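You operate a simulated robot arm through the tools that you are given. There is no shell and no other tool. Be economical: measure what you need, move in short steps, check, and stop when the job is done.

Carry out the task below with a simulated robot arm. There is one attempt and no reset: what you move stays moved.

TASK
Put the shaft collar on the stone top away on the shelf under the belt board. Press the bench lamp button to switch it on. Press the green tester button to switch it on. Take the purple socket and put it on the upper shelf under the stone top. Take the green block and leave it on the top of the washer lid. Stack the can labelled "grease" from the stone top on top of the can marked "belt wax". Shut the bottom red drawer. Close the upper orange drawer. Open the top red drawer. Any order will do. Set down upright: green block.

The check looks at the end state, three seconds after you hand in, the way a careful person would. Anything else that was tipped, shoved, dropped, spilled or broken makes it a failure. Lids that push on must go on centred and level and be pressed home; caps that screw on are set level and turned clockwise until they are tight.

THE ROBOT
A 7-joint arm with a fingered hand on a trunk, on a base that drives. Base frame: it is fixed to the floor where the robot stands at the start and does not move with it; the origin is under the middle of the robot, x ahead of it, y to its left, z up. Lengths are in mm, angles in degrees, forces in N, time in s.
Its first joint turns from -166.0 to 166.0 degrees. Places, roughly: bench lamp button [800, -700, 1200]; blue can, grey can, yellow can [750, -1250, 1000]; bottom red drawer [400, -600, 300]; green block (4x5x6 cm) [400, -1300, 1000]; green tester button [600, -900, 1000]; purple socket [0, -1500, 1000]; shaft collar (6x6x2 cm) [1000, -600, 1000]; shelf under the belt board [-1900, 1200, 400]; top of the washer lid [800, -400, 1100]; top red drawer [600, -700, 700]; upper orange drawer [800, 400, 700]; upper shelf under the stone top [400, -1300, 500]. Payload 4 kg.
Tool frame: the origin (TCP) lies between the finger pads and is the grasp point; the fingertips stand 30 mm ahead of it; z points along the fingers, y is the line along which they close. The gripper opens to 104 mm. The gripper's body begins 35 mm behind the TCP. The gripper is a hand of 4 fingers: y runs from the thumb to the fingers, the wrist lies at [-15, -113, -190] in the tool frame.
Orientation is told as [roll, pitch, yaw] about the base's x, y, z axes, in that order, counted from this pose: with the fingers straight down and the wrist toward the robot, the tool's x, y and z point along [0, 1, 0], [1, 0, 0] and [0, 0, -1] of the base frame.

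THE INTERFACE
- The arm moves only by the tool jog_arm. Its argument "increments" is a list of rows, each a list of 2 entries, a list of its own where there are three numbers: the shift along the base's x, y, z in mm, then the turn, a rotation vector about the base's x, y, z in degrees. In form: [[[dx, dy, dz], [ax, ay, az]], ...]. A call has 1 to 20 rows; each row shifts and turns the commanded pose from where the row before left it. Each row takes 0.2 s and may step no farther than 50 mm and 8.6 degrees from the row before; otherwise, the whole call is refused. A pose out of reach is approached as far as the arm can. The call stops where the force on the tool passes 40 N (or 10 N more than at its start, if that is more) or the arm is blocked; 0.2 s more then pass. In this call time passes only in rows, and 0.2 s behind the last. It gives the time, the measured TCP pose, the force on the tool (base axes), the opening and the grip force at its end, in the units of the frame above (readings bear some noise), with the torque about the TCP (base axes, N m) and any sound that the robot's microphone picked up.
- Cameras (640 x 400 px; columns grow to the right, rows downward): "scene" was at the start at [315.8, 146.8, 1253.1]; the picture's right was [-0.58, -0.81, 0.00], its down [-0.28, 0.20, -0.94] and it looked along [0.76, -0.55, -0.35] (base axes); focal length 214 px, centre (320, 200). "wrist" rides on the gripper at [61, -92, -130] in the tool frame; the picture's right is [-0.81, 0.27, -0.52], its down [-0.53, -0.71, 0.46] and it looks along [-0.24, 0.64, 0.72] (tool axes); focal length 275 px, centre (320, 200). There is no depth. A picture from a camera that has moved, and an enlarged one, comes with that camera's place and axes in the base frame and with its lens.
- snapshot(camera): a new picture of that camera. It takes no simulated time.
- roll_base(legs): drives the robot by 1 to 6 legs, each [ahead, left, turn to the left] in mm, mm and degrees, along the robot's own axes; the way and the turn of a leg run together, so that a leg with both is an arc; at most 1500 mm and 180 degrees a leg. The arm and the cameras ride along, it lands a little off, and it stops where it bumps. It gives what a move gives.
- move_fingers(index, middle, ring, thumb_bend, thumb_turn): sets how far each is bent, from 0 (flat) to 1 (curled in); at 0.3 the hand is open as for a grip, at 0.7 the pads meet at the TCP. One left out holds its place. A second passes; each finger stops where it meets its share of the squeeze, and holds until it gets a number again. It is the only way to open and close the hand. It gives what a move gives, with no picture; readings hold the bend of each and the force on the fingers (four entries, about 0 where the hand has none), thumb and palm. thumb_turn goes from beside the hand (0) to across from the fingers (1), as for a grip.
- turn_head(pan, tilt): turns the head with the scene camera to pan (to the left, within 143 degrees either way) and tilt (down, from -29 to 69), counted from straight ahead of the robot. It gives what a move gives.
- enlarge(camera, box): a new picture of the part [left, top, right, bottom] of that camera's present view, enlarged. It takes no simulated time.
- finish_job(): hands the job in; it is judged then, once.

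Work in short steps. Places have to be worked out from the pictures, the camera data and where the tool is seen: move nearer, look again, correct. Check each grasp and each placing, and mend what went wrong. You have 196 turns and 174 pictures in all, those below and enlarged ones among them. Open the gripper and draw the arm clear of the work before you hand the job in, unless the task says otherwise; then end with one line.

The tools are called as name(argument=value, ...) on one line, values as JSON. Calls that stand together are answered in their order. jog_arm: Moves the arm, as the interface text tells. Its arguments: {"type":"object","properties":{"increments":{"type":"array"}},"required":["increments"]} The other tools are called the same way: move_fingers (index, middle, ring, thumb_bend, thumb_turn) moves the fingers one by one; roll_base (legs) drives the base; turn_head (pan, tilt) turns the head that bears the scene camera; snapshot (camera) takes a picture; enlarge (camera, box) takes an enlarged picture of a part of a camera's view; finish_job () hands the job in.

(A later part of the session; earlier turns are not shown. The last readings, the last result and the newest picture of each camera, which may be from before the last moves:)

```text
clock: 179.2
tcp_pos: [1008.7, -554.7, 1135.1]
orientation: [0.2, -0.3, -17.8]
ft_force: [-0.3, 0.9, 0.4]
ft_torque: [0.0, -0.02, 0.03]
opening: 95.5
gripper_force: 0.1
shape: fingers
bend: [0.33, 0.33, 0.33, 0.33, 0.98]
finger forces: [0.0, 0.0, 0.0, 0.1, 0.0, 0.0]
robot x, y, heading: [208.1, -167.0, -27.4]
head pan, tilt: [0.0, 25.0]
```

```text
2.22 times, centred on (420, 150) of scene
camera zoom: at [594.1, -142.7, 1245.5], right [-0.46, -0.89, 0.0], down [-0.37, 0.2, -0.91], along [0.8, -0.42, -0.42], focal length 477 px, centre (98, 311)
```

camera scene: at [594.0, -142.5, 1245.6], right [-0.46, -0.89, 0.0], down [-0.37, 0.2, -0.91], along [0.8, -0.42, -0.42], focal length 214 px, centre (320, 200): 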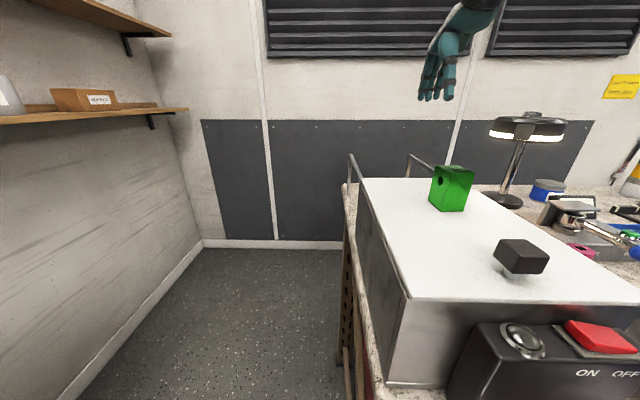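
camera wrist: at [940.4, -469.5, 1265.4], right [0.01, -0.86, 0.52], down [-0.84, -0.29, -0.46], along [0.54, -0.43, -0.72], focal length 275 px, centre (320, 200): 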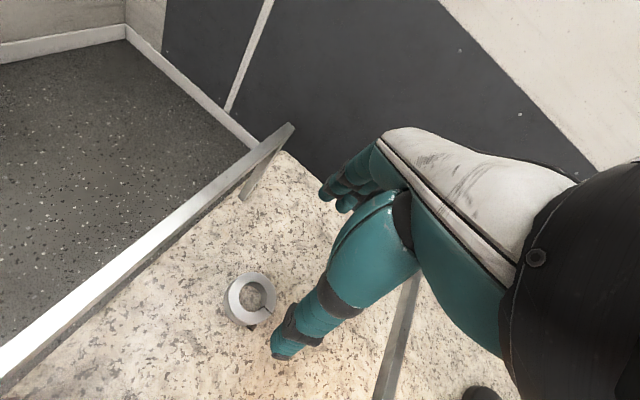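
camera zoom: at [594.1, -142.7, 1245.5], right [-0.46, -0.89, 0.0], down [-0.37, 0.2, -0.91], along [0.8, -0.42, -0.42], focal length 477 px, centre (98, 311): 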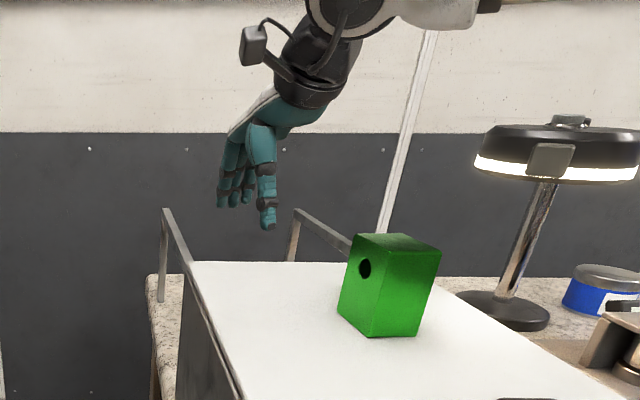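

Alignment good. The forearm's clearance over the green block matters, so I lower 65 mm and check.

jog_arm(increments=[[[1, -3, -35], [0, 0, 0]], [[0, 0, -30], [0, 0, 0]]])

turn_head(pan=-15, tilt=12)

snapshot(camera="scene")

```text
clock: 179.8
tcp_pos: [1010.6, -561.2, 1069.1]
orientation: [0.2, -0.3, -17.8]
ft_force: [0.3, -0.7, 0.3]
ft_torque: [0.0, 0.02, -0.02]
opening: 95.3
gripper_force: 0.1
shape: fingers
bend: [0.33, 0.33, 0.33, 0.33, 0.98]
finger forces: [0.1, 0.0, 0.1, 0.0, 0.1, 0.0]
robot x, y, heading: [205.5, -168.7, -27.5]
head pan, tilt: [0.0, 25.0]
```

```text
clock: 180.6
tcp_pos: [1010.5, -562.1, 1069.7]
orientation: [0.1, -0.4, -17.9]
ft_force: [-0.7, 0.2, -0.7]
ft_torque: [0.04, 0.02, -0.01]
opening: 95.7
gripper_force: 0.1
shape: fingers
bend: [0.33, 0.33, 0.33, 0.33, 0.98]
finger forces: [0.0, 0.0, 0.0, 0.0, 0.0, 0.1]
robot x, y, heading: [206.8, -168.8, -27.5]
head pan, tilt: [-15.0, 12.0]
```

```text
50 pictures are left
camera scene: at [581.3, -163.4, 1266.6], right [-0.68, -0.74, 0.0], down [-0.15, 0.14, -0.98], along [0.72, -0.66, -0.21], focal length 214 px, centre (320, 200)
```

scene: 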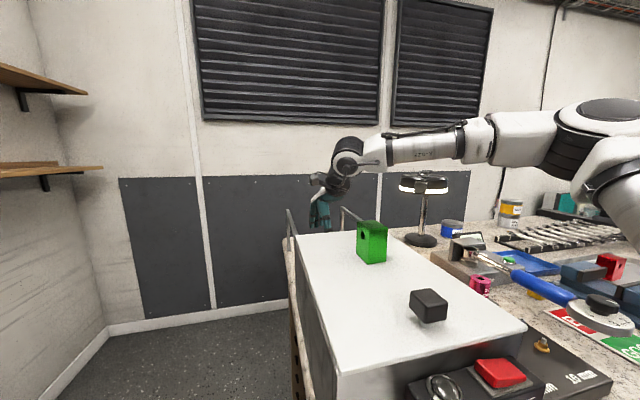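

The forearm passes between the lamp (≈75 mm to its grip) and the block (≈135 mm). Continue down to the collar.

jog_arm(increments=[[[0, 1, -30], [0, 0, 0]], [[0, 0, -25], [0, 0, 0]], [[0, 0, -15], [0, 0, 0]], [[0, 0, -8], [0, 0, 0]], [[0, 0, -4], [0, 0, 0]]])

snapshot(camera="scene")

snapshot(camera="wrist")

```text
clock: 181.8
tcp_pos: [1010.2, -558.9, 988.3]
orientation: [0.2, -0.3, -17.9]
ft_force: [0.1, -0.1, -0.1]
ft_torque: [0.01, -0.01, 0.0]
opening: 95.6
gripper_force: 0.0
shape: fingers
bend: [0.33, 0.33, 0.33, 0.33, 0.98]
finger forces: [0.0, 0.0, 0.0, 0.0, 0.1, 0.0]
robot x, y, heading: [208.6, -168.2, -27.6]
head pan, tilt: [-15.0, 12.0]
```

```text
49 pictures are left
camera scene: at [581.2, -163.4, 1266.6], right [-0.68, -0.74, 0.0], down [-0.15, 0.14, -0.98], along [0.72, -0.66, -0.21], focal length 214 px, centre (320, 200)
```

scene: 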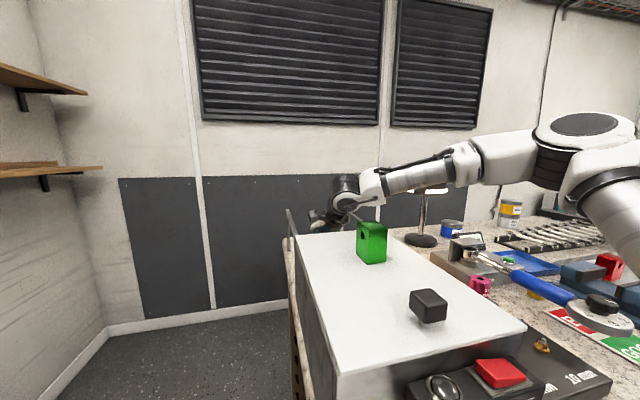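

```text
48 pictures are left
camera wrist: at [942.4, -472.3, 1118.3], right [0.01, -0.86, 0.52], down [-0.84, -0.29, -0.46], along [0.54, -0.43, -0.72], focal length 275 px, centre (320, 200)
```

wrist: 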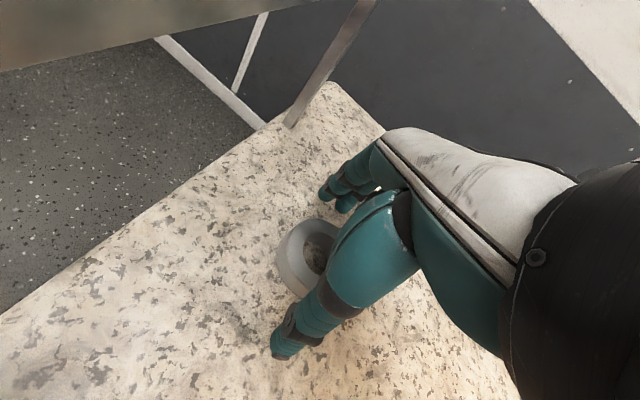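

No contact so far; collar sits between thumb and fingers. Lower 3 mm and close.

jog_arm(increments=[[[0, 0, -3], [0, 0, 0]]])

move_fingers(index=0.72, middle=0.72, ring=0.72, thumb_bend=0.72)

snapshot(camera="wrist")

```text
clock: 182.2
tcp_pos: [1012.6, -558.1, 985.2]
orientation: [0.2, -0.3, -17.8]
ft_force: [-0.7, -0.7, -0.2]
ft_torque: [-0.04, 0.01, -0.02]
opening: 95.4
gripper_force: 0.1
shape: fingers
bend: [0.33, 0.33, 0.33, 0.33, 0.98]
finger forces: [0.0, 0.1, 0.0, 0.0, 0.0, 0.0]
robot x, y, heading: [207.7, -171.3, -27.5]
head pan, tilt: [-15.0, 12.0]
```

```text
clock: 183.2
tcp_pos: [1012.2, -558.3, 985.9]
orientation: [0.2, -0.4, -17.8]
ft_force: [0.5, 0.6, -0.1]
ft_torque: [0.0, -0.03, 0.01]
opening: 45.1
gripper_force: 21.4
shape: fingers
bend: [0.6, 0.62, 0.71, 0.48, 0.99]
finger forces: [8.0, 9.5, 4.0, 0.0, 21.2, 0.0]
robot x, y, heading: [208.3, -171.1, -27.6]
head pan, tilt: [-15.0, 12.0]
```

```text
47 pictures are left
camera wrist: at [943.0, -472.5, 1115.7], right [0.01, -0.86, 0.52], down [-0.84, -0.29, -0.46], along [0.54, -0.43, -0.72], focal length 275 px, centre (320, 200)
```

wrist: 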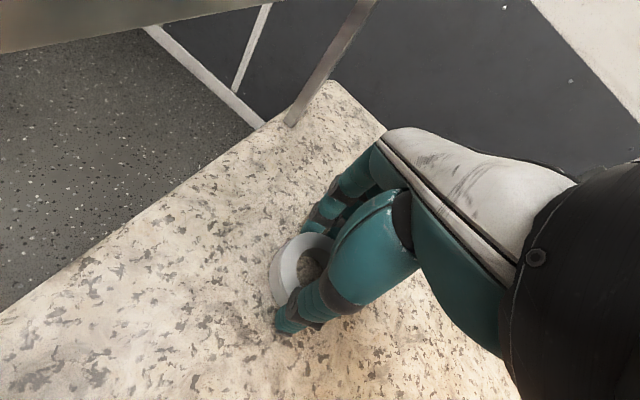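

Gripped with 21 N. Lift straight up.

jog_arm(increments=[[[0, 0, 10], [0, 0, 0]], [[0, 0, 30], [0, 0, 0]], [[0, 0, 45], [0, 0, 0]], [[0, 0, 45], [0, 0, 0]], [[0, 0, 45], [0, 0, 0]], [[0, 0, 45], [0, 0, 0]], [[0, 0, 45], [0, 0, 0]], [[0, 0, 40], [0, 0, 0]]])

snapshot(camera="wrist")

snapshot(camera="scene")

```text
clock: 185.0
tcp_pos: [1011.8, -562.7, 1287.3]
orientation: [0.2, -0.2, -17.9]
ft_force: [0.2, -0.2, -0.9]
ft_torque: [-0.01, -0.01, -0.02]
opening: 44.7
gripper_force: 21.0
shape: fingers
bend: [0.6, 0.62, 0.71, 0.48, 0.99]
finger forces: [7.9, 9.3, 4.1, 0.0, 20.8, 0.1]
robot x, y, heading: [206.8, -166.3, -27.4]
head pan, tilt: [-15.0, 12.0]
```

```text
46 pictures are left
camera wrist: at [942.9, -475.6, 1417.5], right [0.01, -0.86, 0.52], down [-0.84, -0.29, -0.46], along [0.54, -0.43, -0.72], focal length 275 px, centre (320, 200)
```

wrist: 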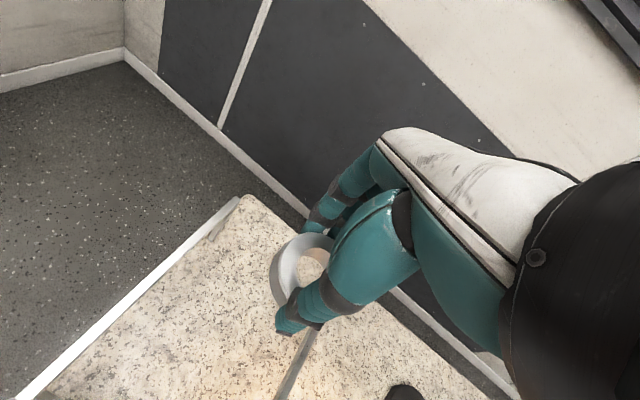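

```text
45 pictures are left
camera scene: at [581.3, -163.6, 1266.6], right [-0.68, -0.74, 0.0], down [-0.15, 0.14, -0.98], along [0.72, -0.66, -0.21], focal length 214 px, centre (320, 200)
```

scene: 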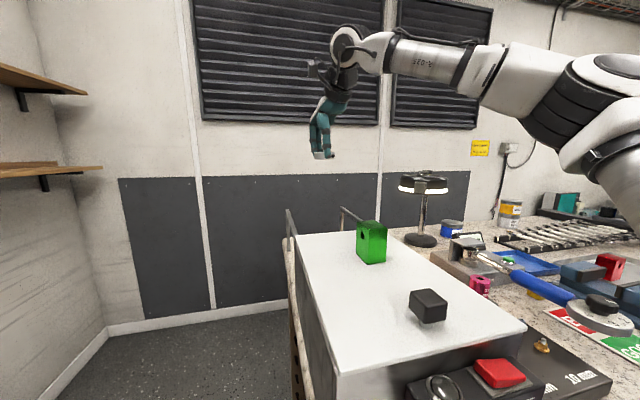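

Collar held; bench is undisturbed. Now back away from the bench, draw the arm in, and turn toward the belt board at the other end.

roll_base(legs=[[-700, 0, 0]])

jog_arm(increments=[[[-42, 22, -10], [0, 0, 0]], [[-42, 22, -10], [0, 0, 0]], [[-42, 22, -10], [0, 0, 0]], [[-42, 22, -10], [0, 0, 0]], [[-42, 22, -10], [0, 0, 0]], [[-42, 22, -10], [0, 0, 0]]])

roll_base(legs=[[0, 0, 179], [650, -184, 0]])

turn_head(pan=0, tilt=35)

snapshot(camera="scene")

```text
clock: 188.8
tcp_pos: [396.2, -240.9, 1286.6]
orientation: [0.2, -0.3, -17.9]
ft_force: [0.2, 0.1, -0.8]
ft_torque: [-0.01, 0.0, 0.02]
opening: 45.0
gripper_force: 20.8
shape: fingers
bend: [0.6, 0.62, 0.71, 0.48, 0.99]
finger forces: [7.9, 9.4, 4.1, 0.0, 20.8, 0.0]
robot x, y, heading: [-407.8, 149.5, -27.6]
head pan, tilt: [-15.0, 12.0]
```

```text
clock: 190.2
tcp_pos: [143.9, -108.6, 1225.9]
orientation: [0.2, -0.3, -17.8]
ft_force: [-0.4, -0.2, -1.3]
ft_torque: [0.01, 0.02, 0.02]
opening: 44.8
gripper_force: 21.5
shape: fingers
bend: [0.6, 0.62, 0.71, 0.48, 0.99]
finger forces: [8.0, 9.3, 4.4, 0.0, 20.9, 0.1]
robot x, y, heading: [-410.8, 152.1, -27.7]
head pan, tilt: [-15.0, 12.0]
```

```text
clock: 201.4
tcp_pos: [-1505.3, 821.5, 1226.8]
orientation: [0.2, -0.4, 165.8]
ft_force: [0.0, -0.4, -1.2]
ft_torque: [-0.01, -0.01, 0.01]
opening: 44.0
gripper_force: 19.4
shape: fingers
bend: [0.61, 0.62, 0.71, 0.48, 0.99]
finger forces: [7.1, 8.6, 4.1, 0.1, 19.1, 0.1]
robot x, y, heading: [-936.8, 593.7, 156.2]
head pan, tilt: [-15.0, 12.0]
```

```text
clock: 202.3
tcp_pos: [-1505.7, 821.9, 1227.0]
orientation: [0.2, -0.2, 165.8]
ft_force: [0.1, -0.1, -0.9]
ft_torque: [-0.01, 0.03, 0.01]
opening: 44.0
gripper_force: 19.9
shape: fingers
bend: [0.61, 0.62, 0.71, 0.48, 0.99]
finger forces: [7.2, 8.7, 4.1, 0.0, 19.1, 0.1]
robot x, y, heading: [-941.3, 595.4, 156.1]
head pan, tilt: [0.0, 35.0]
```

```text
44 pictures are left
camera scene: at [-1319.2, 547.2, 1229.8], right [0.41, 0.91, 0.0], down [0.52, -0.23, -0.82], along [-0.75, 0.33, -0.57], focal length 214 px, centre (320, 200)
```

scene: 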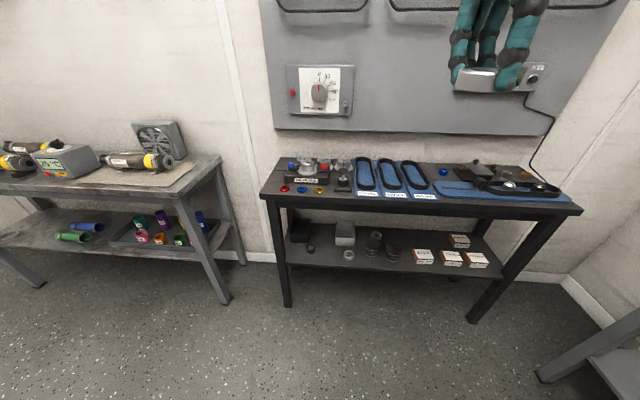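

The belt-board table's lower shelf has several items; I zoom in for a free spot.

enlarge(camera="scene", box=[270, 190, 520, 330])

```text
2.56 times, centred on (395, 260) of scene
camera zoom: at [-1319.2, 547.2, 1229.8], right [0.41, 0.91, 0.0], down [0.52, -0.23, -0.82], along [-0.75, 0.33, -0.57], focal length 549 px, centre (128, 46)
```

zoom: 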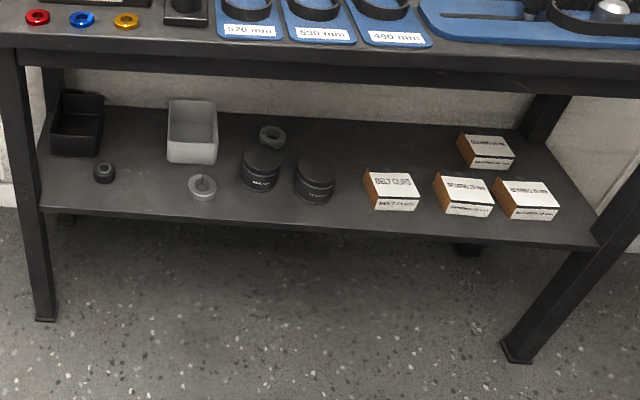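

Free spot: left-front between the small black part and the existing collar, ≈(-1955,873), ~67 mm in from the edge. I reposition the base squarely in front.

roll_base(legs=[[210, 428, 0], [0, 0, -4.8]])

turn_head(pan=-25, tilt=45)

snapshot(camera="scene")

```text
clock: 205.6
tcp_pos: [-1844.9, 573.3, 1227.0]
orientation: [0.2, -0.3, 160.5]
ft_force: [-0.4, -0.7, -1.2]
ft_torque: [0.01, 0.0, -0.01]
opening: 43.9
gripper_force: 19.6
shape: fingers
bend: [0.61, 0.62, 0.71, 0.48, 0.99]
finger forces: [7.0, 8.6, 4.1, 0.0, 19.0, 0.0]
robot x, y, heading: [-1298.5, 294.8, 150.8]
head pan, tilt: [0.0, 35.0]
```

```text
clock: 206.5
tcp_pos: [-1843.9, 573.3, 1227.2]
orientation: [0.2, -0.3, 160.6]
ft_force: [0.6, -0.4, -0.8]
ft_torque: [0.04, 0.05, -0.01]
opening: 43.9
gripper_force: 18.9
shape: fingers
bend: [0.61, 0.62, 0.71, 0.48, 0.99]
finger forces: [7.2, 8.7, 4.0, 0.0, 19.1, 0.0]
robot x, y, heading: [-1302.3, 296.7, 150.7]
head pan, tilt: [-25.0, 45.0]
```

```text
42 pictures are left
camera scene: at [-1653.4, 306.6, 1215.0], right [0.81, 0.59, 0.0], down [0.42, -0.57, -0.71], along [-0.42, 0.57, -0.71], focal length 214 px, centre (320, 200)
```

scene: 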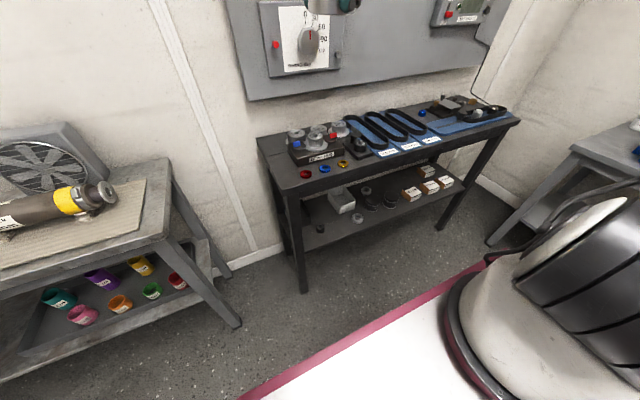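

Triangulated: shelf z≈405, neighbours at (-1906,961) and (-2022,806); target ≈(-1958,880). Move in front and lower to shelf height.

jog_arm(increments=[[[12, 42, 0], [0, 0, -4.6]], [[12, 42, 0], [0, 0, -4.6]], [[12, 42, 0], [0, 0, 0]], [[12, 42, 0], [0, 0, 0]], [[13, 43, 0], [0, 0, 0]], [[0, 0, -48], [0, 0, 0]], [[0, 0, -48], [0, 0, 0]], [[0, 0, -48], [0, 0, 0]], [[0, 0, -48], [0, 0, 0]], [[0, 0, -48], [0, 0, 0]], [[0, 0, -48], [0, 0, 0]], [[0, 0, -48], [0, 0, 0]], [[0, 0, -48], [0, 0, 0]], [[0, 0, -48], [0, 0, 0]], [[0, 0, -48], [0, 0, 0]], [[0, 0, -48], [0, 0, 0]], [[0, 0, -48], [0, 0, 0]], [[0, 0, -48], [0, 0, 0]], [[0, 0, -48], [0, 0, 0]], [[0, 0, -48], [0, 0, 0]]])

snapshot(camera="wrist")

snapshot(camera="scene")

```text
clock: 210.7
tcp_pos: [-1808.7, 812.8, 570.4]
orientation: [0.1, -0.3, 151.4]
ft_force: [-0.6, -0.3, -1.7]
ft_torque: [0.0, -0.01, 0.01]
opening: 43.2
gripper_force: 18.4
shape: fingers
bend: [0.61, 0.63, 0.71, 0.48, 0.99]
finger forces: [6.8, 8.2, 4.1, 0.1, 18.1, 0.1]
out of reach, approached as far as the arm can: row 11, 12, 13, 19, 20
robot x, y, heading: [-1299.2, 298.0, 150.8]
head pan, tilt: [-25.0, 45.0]
```

```text
41 pictures are left
camera wrist: at [-1756.1, 717.0, 701.0], right [0.15, 0.84, 0.52], down [0.88, 0.13, -0.46], along [-0.45, 0.52, -0.72], focal length 275 px, centre (320, 200)
```

wrist: 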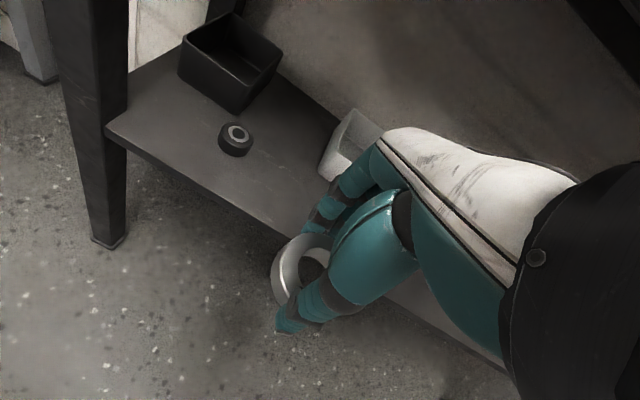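

```text
40 pictures are left
camera scene: at [-1653.4, 306.8, 1214.9], right [0.81, 0.59, 0.0], down [0.41, -0.57, -0.71], along [-0.41, 0.57, -0.71], focal length 214 px, centre (320, 200)
```

scene: 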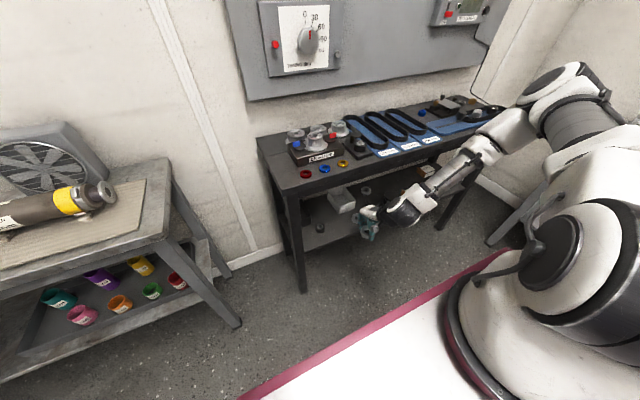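

The arm can't get lower from this stance (it worked in the drawer push with the hand ~285 mm to the robot's right). I shift the base left 95 mm to use that geometry.

roll_base(legs=[[-60, 95, 0]])

jog_arm(increments=[[[0, 0, 5], [0, 0, 0]]])

```text
clock: 211.9
tcp_pos: [-1802.2, 699.9, 571.7]
orientation: [0.3, -0.3, 151.6]
ft_force: [0.2, -0.3, -0.4]
ft_torque: [-0.04, 0.05, 0.0]
opening: 43.1
gripper_force: 18.3
shape: fingers
bend: [0.61, 0.63, 0.71, 0.48, 0.99]
finger forces: [6.8, 8.3, 4.0, 0.0, 18.1, 0.0]
robot x, y, heading: [-1290.4, 186.0, 151.1]
head pan, tilt: [-25.0, 45.0]
```

```text
clock: 212.3
tcp_pos: [-1802.3, 699.9, 578.2]
orientation: [0.1, -0.2, 151.6]
ft_force: [0.4, -0.6, -1.4]
ft_torque: [0.02, 0.04, 0.01]
opening: 43.2
gripper_force: 18.4
shape: fingers
bend: [0.61, 0.63, 0.71, 0.48, 0.99]
finger forces: [6.8, 8.3, 4.0, 0.0, 18.1, 0.1]
robot x, y, heading: [-1290.7, 184.4, 150.8]
head pan, tilt: [-25.0, 45.0]
```

Move right in front of the target spot and lower.

jog_arm(increments=[[[9, 42, 0], [0, 0, 0]], [[10, 42, 0], [0, 0, 0]], [[0, 0, -40], [0, 0, 0]], [[0, 0, -40], [0, 0, 0]], [[0, 0, -28], [0, 0, 0]]])

snapshot(camera="wrist")

```text
clock: 213.5
tcp_pos: [-1782.0, 786.5, 553.6]
orientation: [0.1, -0.1, 151.6]
ft_force: [-0.2, -0.2, -0.3]
ft_torque: [0.02, 0.02, -0.01]
opening: 43.0
gripper_force: 18.5
shape: fingers
bend: [0.61, 0.63, 0.71, 0.48, 0.99]
finger forces: [6.8, 8.2, 4.0, 0.0, 18.0, 0.0]
out of reach, approached as far as the arm can: row 3, 4, 5
robot x, y, heading: [-1293.1, 183.4, 150.9]
head pan, tilt: [-25.0, 45.0]
```

```text
39 pictures are left
camera wrist: at [-1730.8, 689.6, 684.5], right [0.15, 0.84, 0.52], down [0.88, 0.13, -0.46], along [-0.45, 0.52, -0.72], focal length 275 px, centre (320, 200)
```

wrist: 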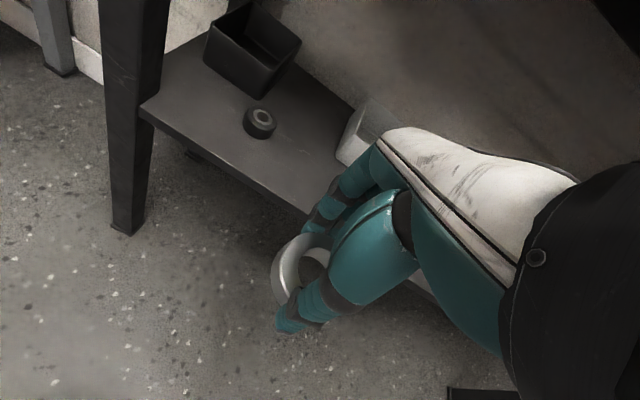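

Still limited around z 550 — probably the elbow configuration. I raise fully and return via the starting arm posture (which reached z 425 before), then descend again.

jog_arm(increments=[[[0, 0, 49], [0, 0, 0]], [[0, 0, 49], [0, 0, 0]], [[0, 0, 49], [0, 0, 0]], [[0, 0, 49], [0, 0, 0]], [[0, 0, 49], [0, 0, 0]], [[0, 0, 49], [0, 0, 0]], [[0, 0, 49], [0, 0, 0]], [[0, 0, 49], [0, 0, 0]], [[0, 0, 49], [0, 0, 0]], [[0, 0, 49], [0, 0, 0]], [[0, 0, 49], [0, 0, 0]], [[0, 0, 49], [0, 0, 0]], [[0, 0, 49], [0, 0, 0]], [[0, 0, 49], [0, 0, 0]], [[0, 0, 49], [0, 0, 0]], [[0, 0, 49], [0, 0, 0]], [[0, 0, 49], [0, 0, 0]], [[0, 0, 49], [0, 0, 0]], [[0, 0, 49], [0, 0, 0]], [[0, 0, 49], [0, 0, 0]]])

jog_arm(increments=[[[44, -11, 0], [0, 0, 0]], [[44, -11, 0], [0, 0, 0]], [[44, -11, 0], [0, 0, 0]], [[44, -11, 0], [0, 0, 0]], [[44, -11, 0], [0, 0, 0]], [[44, -11, 0], [0, 0, 0]], [[44, -11, 0], [0, 0, 0]], [[44, -11, 0], [0, 0, 0]], [[-39, 6, 0], [0, 0, 0]], [[-39, 6, 0], [0, 0, 0]], [[-39, 6, 0], [0, 0, 0]], [[-39, 6, 0], [0, 0, 0]], [[-39, 6, 0], [0, 0, 0]], [[-39, 6, 0], [0, 0, 0]], [[-39, 6, 0], [0, 0, 0]]])

snapshot(camera="scene")

```text
clock: 217.7
tcp_pos: [-1784.8, 788.7, 1534.2]
orientation: [0.4, -0.1, 151.7]
ft_force: [0.7, 0.0, -0.7]
ft_torque: [0.09, -0.03, -0.02]
opening: 42.8
gripper_force: 17.9
shape: fingers
bend: [0.71, 0.63, 0.71, 0.49, 0.99]
finger forces: [6.6, 7.9, 4.0, 0.1, 17.6, 0.1]
robot x, y, heading: [-1291.1, 184.6, 151.1]
head pan, tilt: [-25.0, 45.0]
```

```text
clock: 220.9
tcp_pos: [-1704.3, 738.5, 1537.0]
orientation: [0.3, -0.3, 151.5]
ft_force: [0.7, -1.3, -0.4]
ft_torque: [0.02, 0.04, -0.05]
opening: 42.6
gripper_force: 19.2
shape: fingers
bend: [0.71, 0.63, 0.71, 0.49, 0.99]
finger forces: [7.1, 8.4, 4.2, 0.1, 18.4, 0.0]
robot x, y, heading: [-1287.8, 182.1, 150.7]
head pan, tilt: [-25.0, 45.0]
```

```text
38 pictures are left
camera scene: at [-1645.6, 193.3, 1215.0], right [0.81, 0.59, 0.0], down [0.42, -0.57, -0.71], along [-0.42, 0.57, -0.71], focal length 214 px, centre (320, 200)
```

scene: 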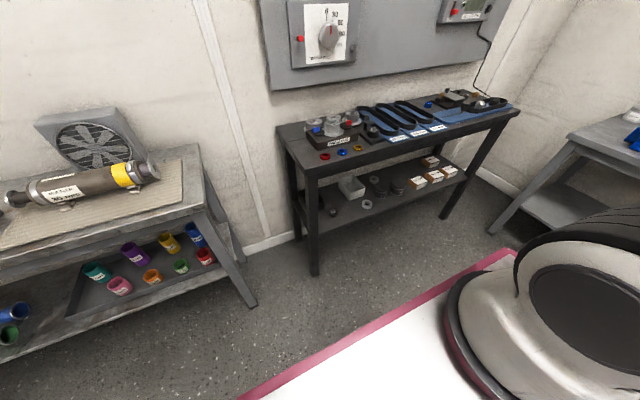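

Descend again from this posture.

jog_arm(increments=[[[0, 0, -49], [0, 0, 0]], [[0, 0, -49], [0, 0, 0]], [[0, 0, -49], [0, 0, 0]], [[0, 0, -49], [0, 0, 0]], [[0, 0, -49], [0, 0, 0]], [[0, 0, -49], [0, 0, 0]], [[0, 0, -49], [0, 0, 0]], [[0, 0, -49], [0, 0, 0]], [[0, 0, -49], [0, 0, 0]], [[0, 0, -49], [0, 0, 0]], [[0, 0, -49], [0, 0, 0]], [[0, 0, -49], [0, 0, 0]], [[0, 0, -49], [0, 0, 0]], [[0, 0, -49], [0, 0, 0]], [[0, 0, -49], [0, 0, 0]], [[0, 0, -49], [0, 0, 0]], [[0, 0, -49], [0, 0, 0]], [[0, 0, -49], [0, 0, 0]], [[0, 0, -49], [0, 0, 0]], [[0, 0, -49], [0, 0, 0]]])

jog_arm(increments=[[[0, 0, -30], [0, 0, 0]], [[0, 0, -30], [0, 0, 0]]])

snapshot(camera="wrist")

```text
clock: 225.1
tcp_pos: [-1706.0, 740.8, 554.6]
orientation: [0.2, -0.4, 151.5]
ft_force: [-0.6, 0.9, -1.4]
ft_torque: [0.01, 0.04, 0.04]
opening: 41.4
gripper_force: 17.3
shape: fingers
bend: [0.71, 0.63, 0.71, 0.49, 0.99]
finger forces: [6.8, 7.8, 3.8, 0.0, 17.2, 0.0]
robot x, y, heading: [-1293.4, 186.4, 151.0]
head pan, tilt: [-25.0, 45.0]
```

```text
clock: 225.7
tcp_pos: [-1707.2, 740.9, 494.9]
orientation: [0.2, -0.3, 151.7]
ft_force: [-0.2, 0.2, -1.2]
ft_torque: [0.0, 0.02, 0.01]
opening: 41.6
gripper_force: 17.8
shape: fingers
bend: [0.71, 0.63, 0.71, 0.49, 0.99]
finger forces: [6.7, 7.7, 3.9, 0.0, 17.1, 0.0]
robot x, y, heading: [-1290.2, 185.0, 150.8]
head pan, tilt: [-25.0, 45.0]
```

```text
37 pictures are left
camera wrist: at [-1654.2, 643.7, 624.8], right [0.15, 0.84, 0.52], down [0.88, 0.13, -0.46], along [-0.45, 0.52, -0.72], focal length 275 px, centre (320, 200)
```

wrist: 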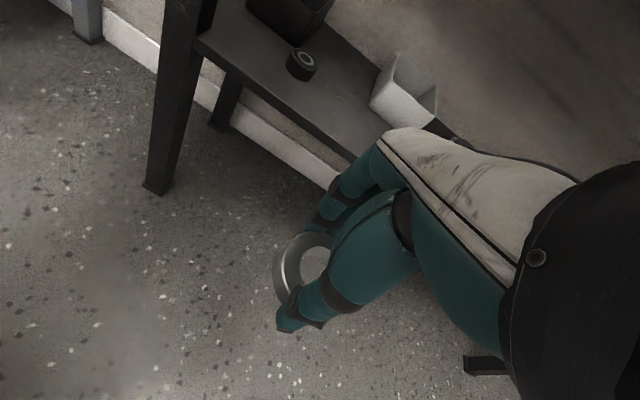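

Now at z 495. Lower slightly and move straight in toward the shelf spot, stopping just short to look.

jog_arm(increments=[[[0, 0, -30], [0, 0, 0]], [[-37, 20.5, 0], [0, 0, 0]], [[-37, 20.5, 0], [0, 0, 0]], [[-37, 20.5, 0], [0, 0, 0]], [[-37, 20.5, 0], [0, 0, 0]], [[-37, 20.5, 0], [0, 0, 0]]])

snapshot(camera="wrist")

snapshot(camera="scene")

```text
clock: 227.1
tcp_pos: [-1891.9, 844.9, 467.2]
orientation: [0.2, -0.2, 151.6]
ft_force: [-0.3, -0.1, -0.9]
ft_torque: [-0.04, 0.01, -0.02]
opening: 41.7
gripper_force: 17.8
shape: fingers
bend: [0.71, 0.63, 0.71, 0.49, 0.99]
finger forces: [6.5, 7.9, 3.8, 0.0, 17.3, 0.0]
robot x, y, heading: [-1290.6, 186.2, 151.1]
head pan, tilt: [-25.0, 45.0]
```

```text
36 pictures are left
camera wrist: at [-1839.6, 747.8, 597.8], right [0.15, 0.84, 0.52], down [0.88, 0.13, -0.46], along [-0.45, 0.52, -0.72], focal length 275 px, centre (320, 200)
```

wrist: 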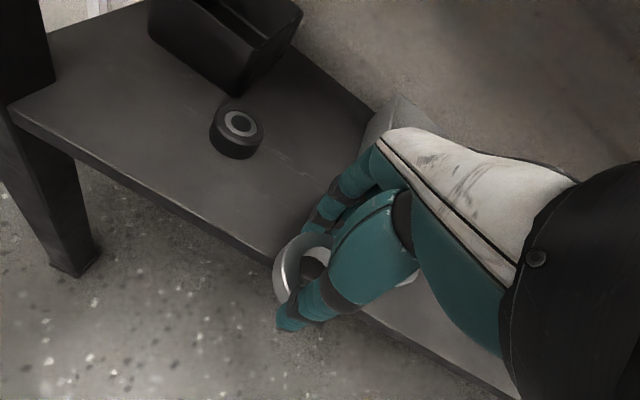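

```text
35 pictures are left
camera scene: at [-1646.0, 193.4, 1214.9], right [0.81, 0.59, 0.0], down [0.42, -0.57, -0.71], along [-0.42, 0.57, -0.71], focal length 214 px, centre (320, 200)
```

scene: 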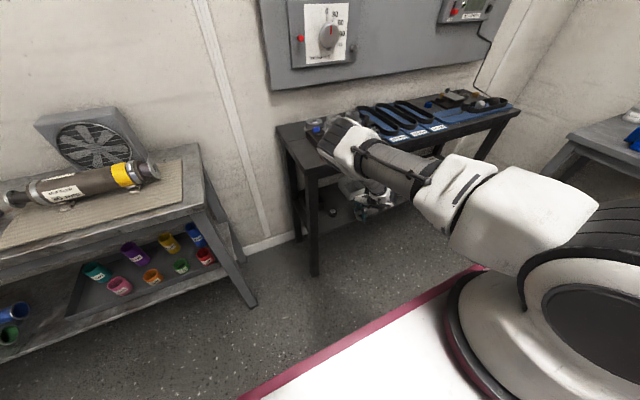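

The upper wrist block is right at the table-top edge, so going deeper vertically could hit things on top. I tilt the hand ~21° (fingers forward) so the arm leans back out.

jog_arm(increments=[[[0, 0, 2], [3.37, 6.14, 0]], [[0, 0, 2], [3.37, 6.14, 0]], [[0, 0, 2], [3.37, 6.14, 0]]])

snapshot(camera="scene")

snapshot(camera="wrist")

```text
clock: 227.9
tcp_pos: [-1893.7, 843.5, 471.0]
orientation: [0.0, -21.4, 151.7]
ft_force: [-0.9, 0.1, -0.2]
ft_torque: [0.01, 0.02, -0.03]
opening: 41.7
gripper_force: 17.5
shape: fingers
bend: [0.71, 0.63, 0.71, 0.49, 0.99]
finger forces: [6.6, 7.8, 3.8, 0.1, 17.4, 0.0]
robot x, y, heading: [-1292.8, 184.1, 151.2]
head pan, tilt: [-25.0, 45.0]
```

```text
34 pictures are left
camera scene: at [-1646.1, 192.9, 1214.9], right [0.81, 0.59, 0.0], down [0.42, -0.57, -0.71], along [-0.42, 0.57, -0.71], focal length 214 px, centre (320, 200)
```

scene: 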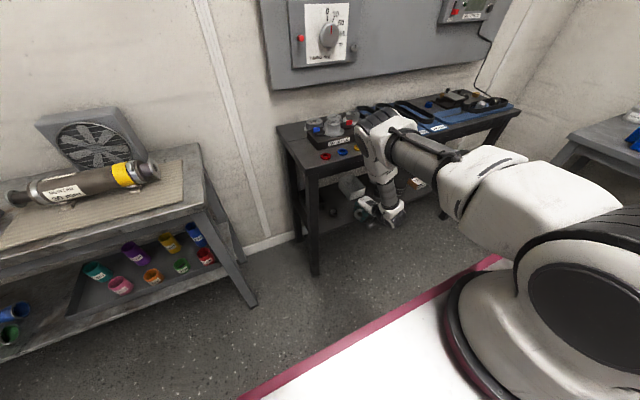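

```text
33 pictures are left
camera wrist: at [-1804.3, 725.7, 559.4], right [0.33, 0.75, 0.58], down [0.69, 0.23, -0.68], along [-0.65, 0.62, -0.44], focal length 275 px, centre (320, 200)
```

wrist: 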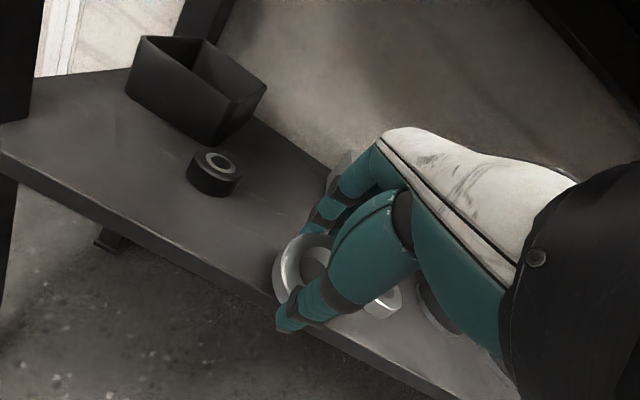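

Arm block is now well clear of the table. Move in 65 mm and lower in small steps.

jog_arm(increments=[[[-19, 10.4, 0], [0, 0, 0]], [[-19, 10.4, 0], [0, 0, 0]], [[-19, 10.4, 0], [0, 0, 0]], [[0, 0, -8], [0, 0, 0]], [[0, 0, -3], [0, 0, 0]], [[0, 0, -3], [0, 0, 0]]])

snapshot(camera="wrist")

```text
clock: 229.3
tcp_pos: [-1947.9, 873.5, 457.5]
orientation: [0.1, -21.2, 151.6]
ft_force: [0.3, 0.2, -0.6]
ft_torque: [-0.02, -0.01, 0.06]
opening: 41.3
gripper_force: 17.5
shape: fingers
bend: [0.71, 0.63, 0.71, 0.49, 0.99]
finger forces: [6.6, 7.9, 3.8, 0.0, 17.4, 0.0]
robot x, y, heading: [-1290.8, 185.2, 150.9]
head pan, tilt: [-25.0, 45.0]
```

```text
32 pictures are left
camera wrist: at [-1860.9, 757.5, 545.1], right [0.32, 0.75, 0.58], down [0.69, 0.23, -0.68], along [-0.64, 0.62, -0.44], focal length 275 px, centre (320, 200)
```

wrist: 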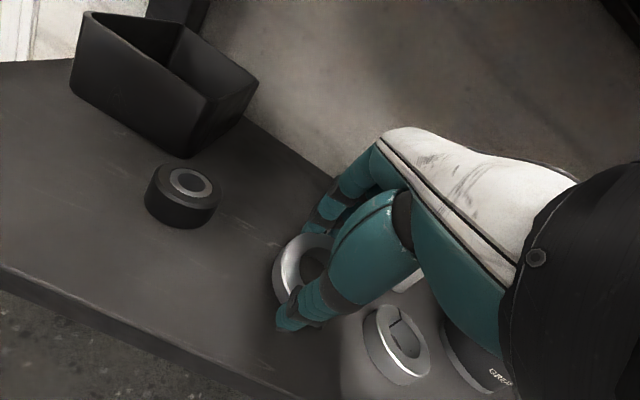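

Spot is free around the collar. Lower to contact.

jog_arm(increments=[[[0, 0, -3], [0, 0, 0]], [[0, 0, -2], [0, 0, 0]], [[0, 0, -2], [0, 0, 0]], [[0, 0, -2], [0, 0, 0]], [[0, 0, -2], [0, 0, 0]]])

jog_arm(increments=[[[0, 0, -2], [0, 0, 0]], [[0, 0, -2], [0, 0, 0]]])

```text
clock: 230.5
tcp_pos: [-1949.1, 873.6, 446.6]
orientation: [0.0, -21.3, 151.5]
ft_force: [1.6, -1.4, 9.4]
ft_torque: [-0.28, -0.36, -0.05]
opening: 41.2
gripper_force: 23.2
shape: fingers
bend: [0.71, 0.63, 0.71, 0.49, 0.99]
finger forces: [6.7, 7.8, 3.8, 0.1, 27.9, 0.1]
robot x, y, heading: [-1293.7, 189.6, 150.9]
head pan, tilt: [-25.0, 45.0]
```

```text
clock: 231.0
tcp_pos: [-1950.8, 876.4, 446.8]
orientation: [0.1, -21.8, 151.5]
ft_force: [4.1, -4.0, 16.7]
ft_torque: [-0.54, -0.66, -0.02]
opening: 41.7
gripper_force: 26.3
shape: fingers
bend: [0.71, 0.64, 0.71, 0.49, 0.99]
finger forces: [6.7, 7.8, 3.5, 0.0, 33.8, 0.1]
robot x, y, heading: [-1291.1, 186.6, 151.1]
head pan, tilt: [-25.0, 45.0]
stopped in row 2: the force on the tool passed its limit at 44 N (the readings are from after the stop); the commanded pose is now the measured one
```

The thumb tip is touching the shelf. I reduce the tilt by 8° to lower the collar's far side before releasing.

jog_arm(increments=[[[0, 0, 2], [-3.85, -7.0, 0]], [[0, 0, -2], [-1.5, -2.7, 0]], [[0, 0, -2], [0, 0, 0]]])

snapshot(camera="wrist")

```text
clock: 231.8
tcp_pos: [-1949.0, 876.6, 441.7]
orientation: [0.1, -10.5, 151.6]
ft_force: [0.1, 0.2, -0.7]
ft_torque: [-0.01, 0.03, -0.02]
opening: 41.5
gripper_force: 19.1
shape: fingers
bend: [0.71, 0.63, 0.71, 0.49, 0.99]
finger forces: [7.4, 9.1, 4.1, 0.0, 19.1, 0.0]
robot x, y, heading: [-1293.6, 187.0, 150.9]
head pan, tilt: [-25.0, 45.0]
```

```text
31 pictures are left
camera wrist: at [-1878.0, 769.1, 554.9], right [0.23, 0.8, 0.56], down [0.8, 0.17, -0.58], along [-0.56, 0.58, -0.6], focal length 275 px, centre (320, 200)
```

wrist: 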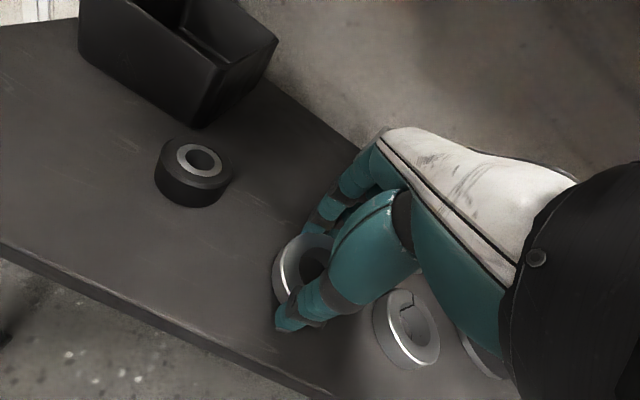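

Lower the last few millimetres.

jog_arm(increments=[[[0, 0, -2], [0, 0, 0]], [[0, 0, -1.5], [0, 0, 0]], [[0, 0, -1.5], [0, 0, 0]]])

jog_arm(increments=[[[0, 0, -1.5], [0, 0, 0]]])

```text
clock: 232.6
tcp_pos: [-1950.7, 876.6, 440.2]
orientation: [0.1, -10.5, 151.6]
ft_force: [0.7, -1.4, 4.1]
ft_torque: [-0.12, -0.21, -0.01]
opening: 41.4
gripper_force: 21.1
shape: fingers
bend: [0.71, 0.63, 0.71, 0.49, 0.99]
finger forces: [7.1, 8.7, 3.8, 0.0, 22.3, 0.0]
robot x, y, heading: [-1293.8, 184.5, 151.0]
head pan, tilt: [-25.0, 45.0]
```

```text
clock: 233.0
tcp_pos: [-1950.8, 877.1, 439.0]
orientation: [0.1, -10.6, 151.6]
ft_force: [3.8, -2.5, 19.2]
ft_torque: [-0.68, -0.86, -0.02]
opening: 42.0
gripper_force: 26.4
shape: fingers
bend: [0.71, 0.64, 0.71, 0.49, 0.99]
finger forces: [6.4, 7.4, 3.2, 0.1, 35.2, 0.1]
robot x, y, heading: [-1293.2, 182.3, 151.1]
head pan, tilt: [-25.0, 45.0]
```

Contact; release slowly now.

jog_arm(increments=[[[0, 0, 1], [0, 0, 0]]])

move_fingers(index=0.35, middle=0.35, ring=0.35, thumb_bend=0.3)

snapshot(camera="wrist")

```text
clock: 233.4
tcp_pos: [-1950.8, 877.4, 439.9]
orientation: [0.1, -10.7, 151.7]
ft_force: [0.8, 0.7, 16.4]
ft_torque: [-0.35, -0.53, -0.01]
opening: 41.5
gripper_force: 26.2
shape: fingers
bend: [0.71, 0.64, 0.71, 0.49, 0.99]
finger forces: [7.1, 8.8, 4.1, 0.0, 32.2, 0.1]
robot x, y, heading: [-1291.1, 183.2, 150.8]
head pan, tilt: [-25.0, 45.0]
```

```text
clock: 234.4
tcp_pos: [-1950.6, 875.8, 438.2]
orientation: [0.1, -10.5, 151.6]
ft_force: [-1.3, 0.0, 2.5]
ft_torque: [-0.05, -0.09, -0.02]
opening: 94.3
gripper_force: 0.6
shape: fingers
bend: [0.35, 0.35, 0.35, 0.32, 0.98]
finger forces: [0.1, 0.0, 0.0, 0.0, 2.6, 0.0]
robot x, y, heading: [-1291.4, 183.0, 151.0]
head pan, tilt: [-25.0, 45.0]
```

```text
30 pictures are left
camera wrist: at [-1878.8, 768.5, 549.9], right [0.23, 0.8, 0.56], down [0.8, 0.17, -0.58], along [-0.56, 0.58, -0.6], focal length 275 px, centre (320, 200)
```

wrist: 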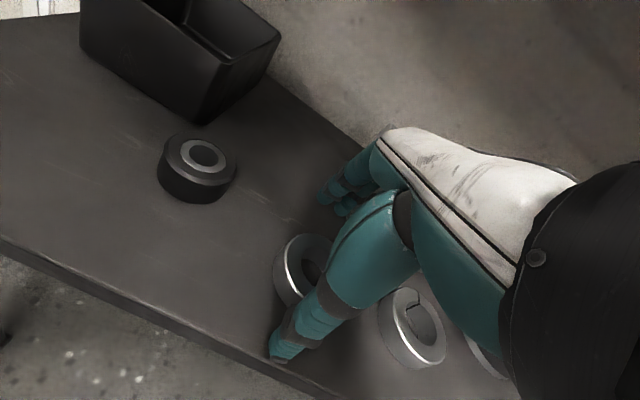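

Collar lies on the shelf. Rise 45 mm over it, withdraw straight out, and check.

jog_arm(increments=[[[0, 0, 15], [0, 0, 0]], [[5, -2.5, 30], [0, 0, 0]], [[35, -19, 0], [0, 0, 0]], [[35, -19, 0], [0, 0, 0]], [[40, -22, 0], [0, 0, 0]], [[40, -22, 0], [0, 0, 0]], [[40, -22, 0], [0, 0, 0]], [[40, -22, 0], [0, 0, 0]]])

snapshot(camera="scene")

```text
clock: 236.2
tcp_pos: [-1718.3, 748.0, 480.5]
orientation: [0.1, -10.5, 151.6]
ft_force: [0.5, -0.5, 0.6]
ft_torque: [0.0, -0.03, -0.01]
opening: 96.7
gripper_force: 0.0
shape: fingers
bend: [0.35, 0.35, 0.35, 0.3, 0.98]
finger forces: [0.0, 0.0, 0.0, 0.0, 0.0, 0.0]
robot x, y, heading: [-1291.3, 184.6, 151.1]
head pan, tilt: [-25.0, 45.0]
```

```text
29 pictures are left
camera scene: at [-1646.0, 193.2, 1214.9], right [0.81, 0.59, 0.0], down [0.42, -0.57, -0.71], along [-0.42, 0.57, -0.71], focal length 214 px, centre (320, 200)
```

scene: 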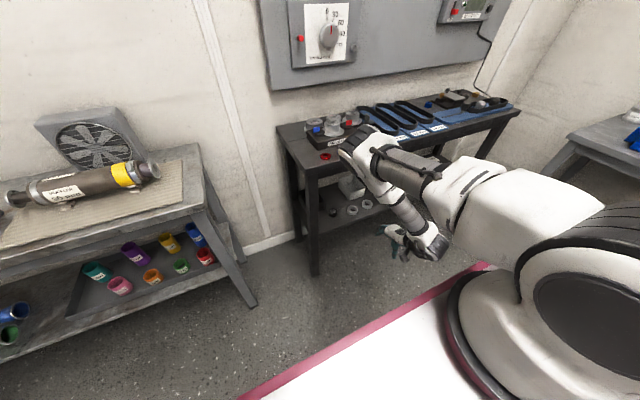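

Both collars show side by side on the shelf and nothing else moved. Raise the arm and untilt, then drive back toward the red drawers.

jog_arm(increments=[[[10, -5, 45], [0, 0, 0]], [[10, -5, 45], [0, 0, 0]], [[10, -5, 45], [0, 0, 0]], [[0, 0, 48], [0, 0, 0]], [[0, 0, 48], [0, 0, 0]], [[0, 0, 48], [-2.5, -4.6, 0]], [[0, 0, 48], [-2.5, -4.6, 0]], [[0, 0, 48], [0, 0, 0]], [[0, 0, 48], [0, 0, 0]], [[0, 0, 48], [0, 0, 0]], [[0, 0, 48], [0, 0, 0]], [[0, 0, 48], [0, 0, 0]], [[0, 0, 48], [0, 0, 0]], [[0, 0, 48], [0, 0, 0]]])

roll_base(legs=[[-300, 0, 0], [0, 0, -179.5], [700, 418, 0]])

turn_head(pan=-15, tilt=40)

snapshot(camera="scene")

```text
clock: 239.2
tcp_pos: [-1684.1, 734.9, 1147.3]
orientation: [0.1, 0.0, 151.5]
ft_force: [-0.8, 0.0, 0.7]
ft_torque: [-0.02, 0.01, -0.03]
opening: 96.8
gripper_force: 0.1
shape: fingers
bend: [0.35, 0.35, 0.35, 0.3, 0.98]
finger forces: [0.0, 0.0, 0.1, 0.0, 0.1, 0.0]
out of reach, approached as far as the arm can: row 8
robot x, y, heading: [-1286.5, 185.3, 151.1]
head pan, tilt: [-25.0, 45.0]
```

```text
clock: 252.5
tcp_pos: [186.7, -470.0, 1148.2]
orientation: [0.0, -0.1, -27.8]
ft_force: [0.0, 0.2, 0.5]
ft_torque: [0.02, 0.03, 0.0]
opening: 96.7
gripper_force: 0.1
shape: fingers
bend: [0.35, 0.35, 0.35, 0.3, 0.98]
finger forces: [0.0, 0.0, 0.1, 0.1, 0.0, 0.0]
robot x, y, heading: [-213.9, 75.0, -28.4]
head pan, tilt: [-25.0, 45.0]
```

```text
clock: 253.3
tcp_pos: [185.8, -470.4, 1148.4]
orientation: [0.1, -0.1, -27.8]
ft_force: [0.0, 0.1, -0.3]
ft_torque: [0.02, -0.01, -0.02]
opening: 96.7
gripper_force: 0.0
shape: fingers
bend: [0.35, 0.35, 0.35, 0.3, 0.98]
finger forces: [0.0, 0.0, 0.0, 0.1, 0.0, 0.0]
robot x, y, heading: [-212.5, 78.3, -28.1]
head pan, tilt: [-15.0, 40.0]
```

```text
28 pictures are left
camera scene: at [155.9, 81.1, 1222.2], right [-0.69, -0.73, 0.0], down [-0.47, 0.44, -0.77], along [0.56, -0.53, -0.64], focal length 214 px, centre (320, 200)
```

scene: 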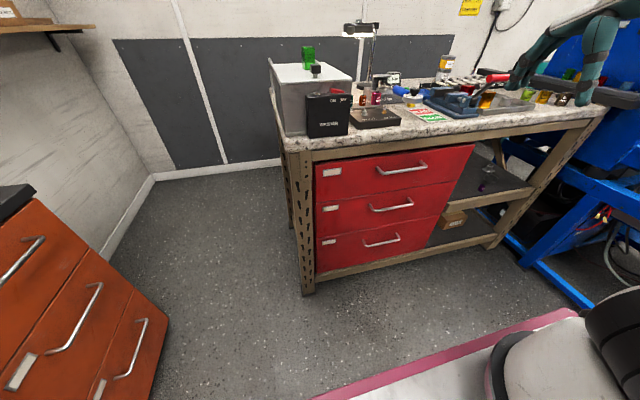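

Everything on the bench looks right (socket on shelf, block on lid, stack). Now bring the hand in front of the top drawer handle for a close look.

jog_arm(increments=[[[26, -12.5, -38], [0, 0, 0]], [[26, -12.5, -38], [0, 0, 0]], [[26, -12.5, -38], [0, 0, 0]], [[26, -12.5, -38], [0, 0, 0]], [[26, -12.5, -38], [0, 0, 0]], [[25, -12.5, -38], [0, 0, 0]]])

snapshot(camera="wrist")

enlarge(camera="scene", box=[340, 100, 480, 220])

```text
clock: 254.7
tcp_pos: [342.9, -547.4, 915.2]
orientation: [0.1, -0.2, -27.9]
ft_force: [-0.6, 0.3, 0.3]
ft_torque: [-0.01, 0.02, 0.04]
opening: 96.9
gripper_force: 0.2
shape: fingers
bend: [0.35, 0.35, 0.35, 0.3, 0.98]
finger forces: [0.0, 0.0, 0.0, 0.0, 0.1, 0.0]
robot x, y, heading: [-208.0, 74.4, -28.4]
head pan, tilt: [-15.0, 40.0]
```

```text
27 pictures are left
camera wrist: at [290.4, -449.9, 1047.2], right [-0.14, -0.85, 0.52], down [-0.88, -0.14, -0.46], along [0.46, -0.52, -0.72], focal length 275 px, centre (320, 200)
```

wrist: 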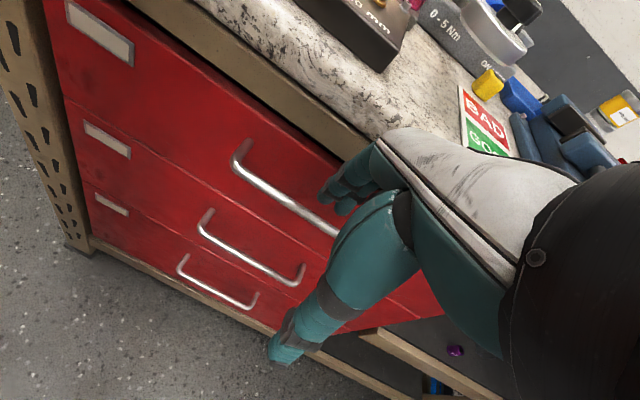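

```text
3.33 times, centred on (410, 160) of scene
camera zoom: at [155.6, 81.2, 1222.3], right [-0.69, -0.73, 0.0], down [-0.47, 0.44, -0.77], along [0.56, -0.53, -0.64], focal length 715 px, centre (20, 333)
```

zoom: 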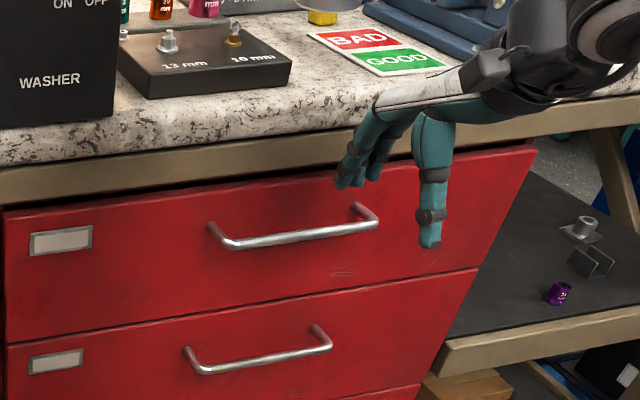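

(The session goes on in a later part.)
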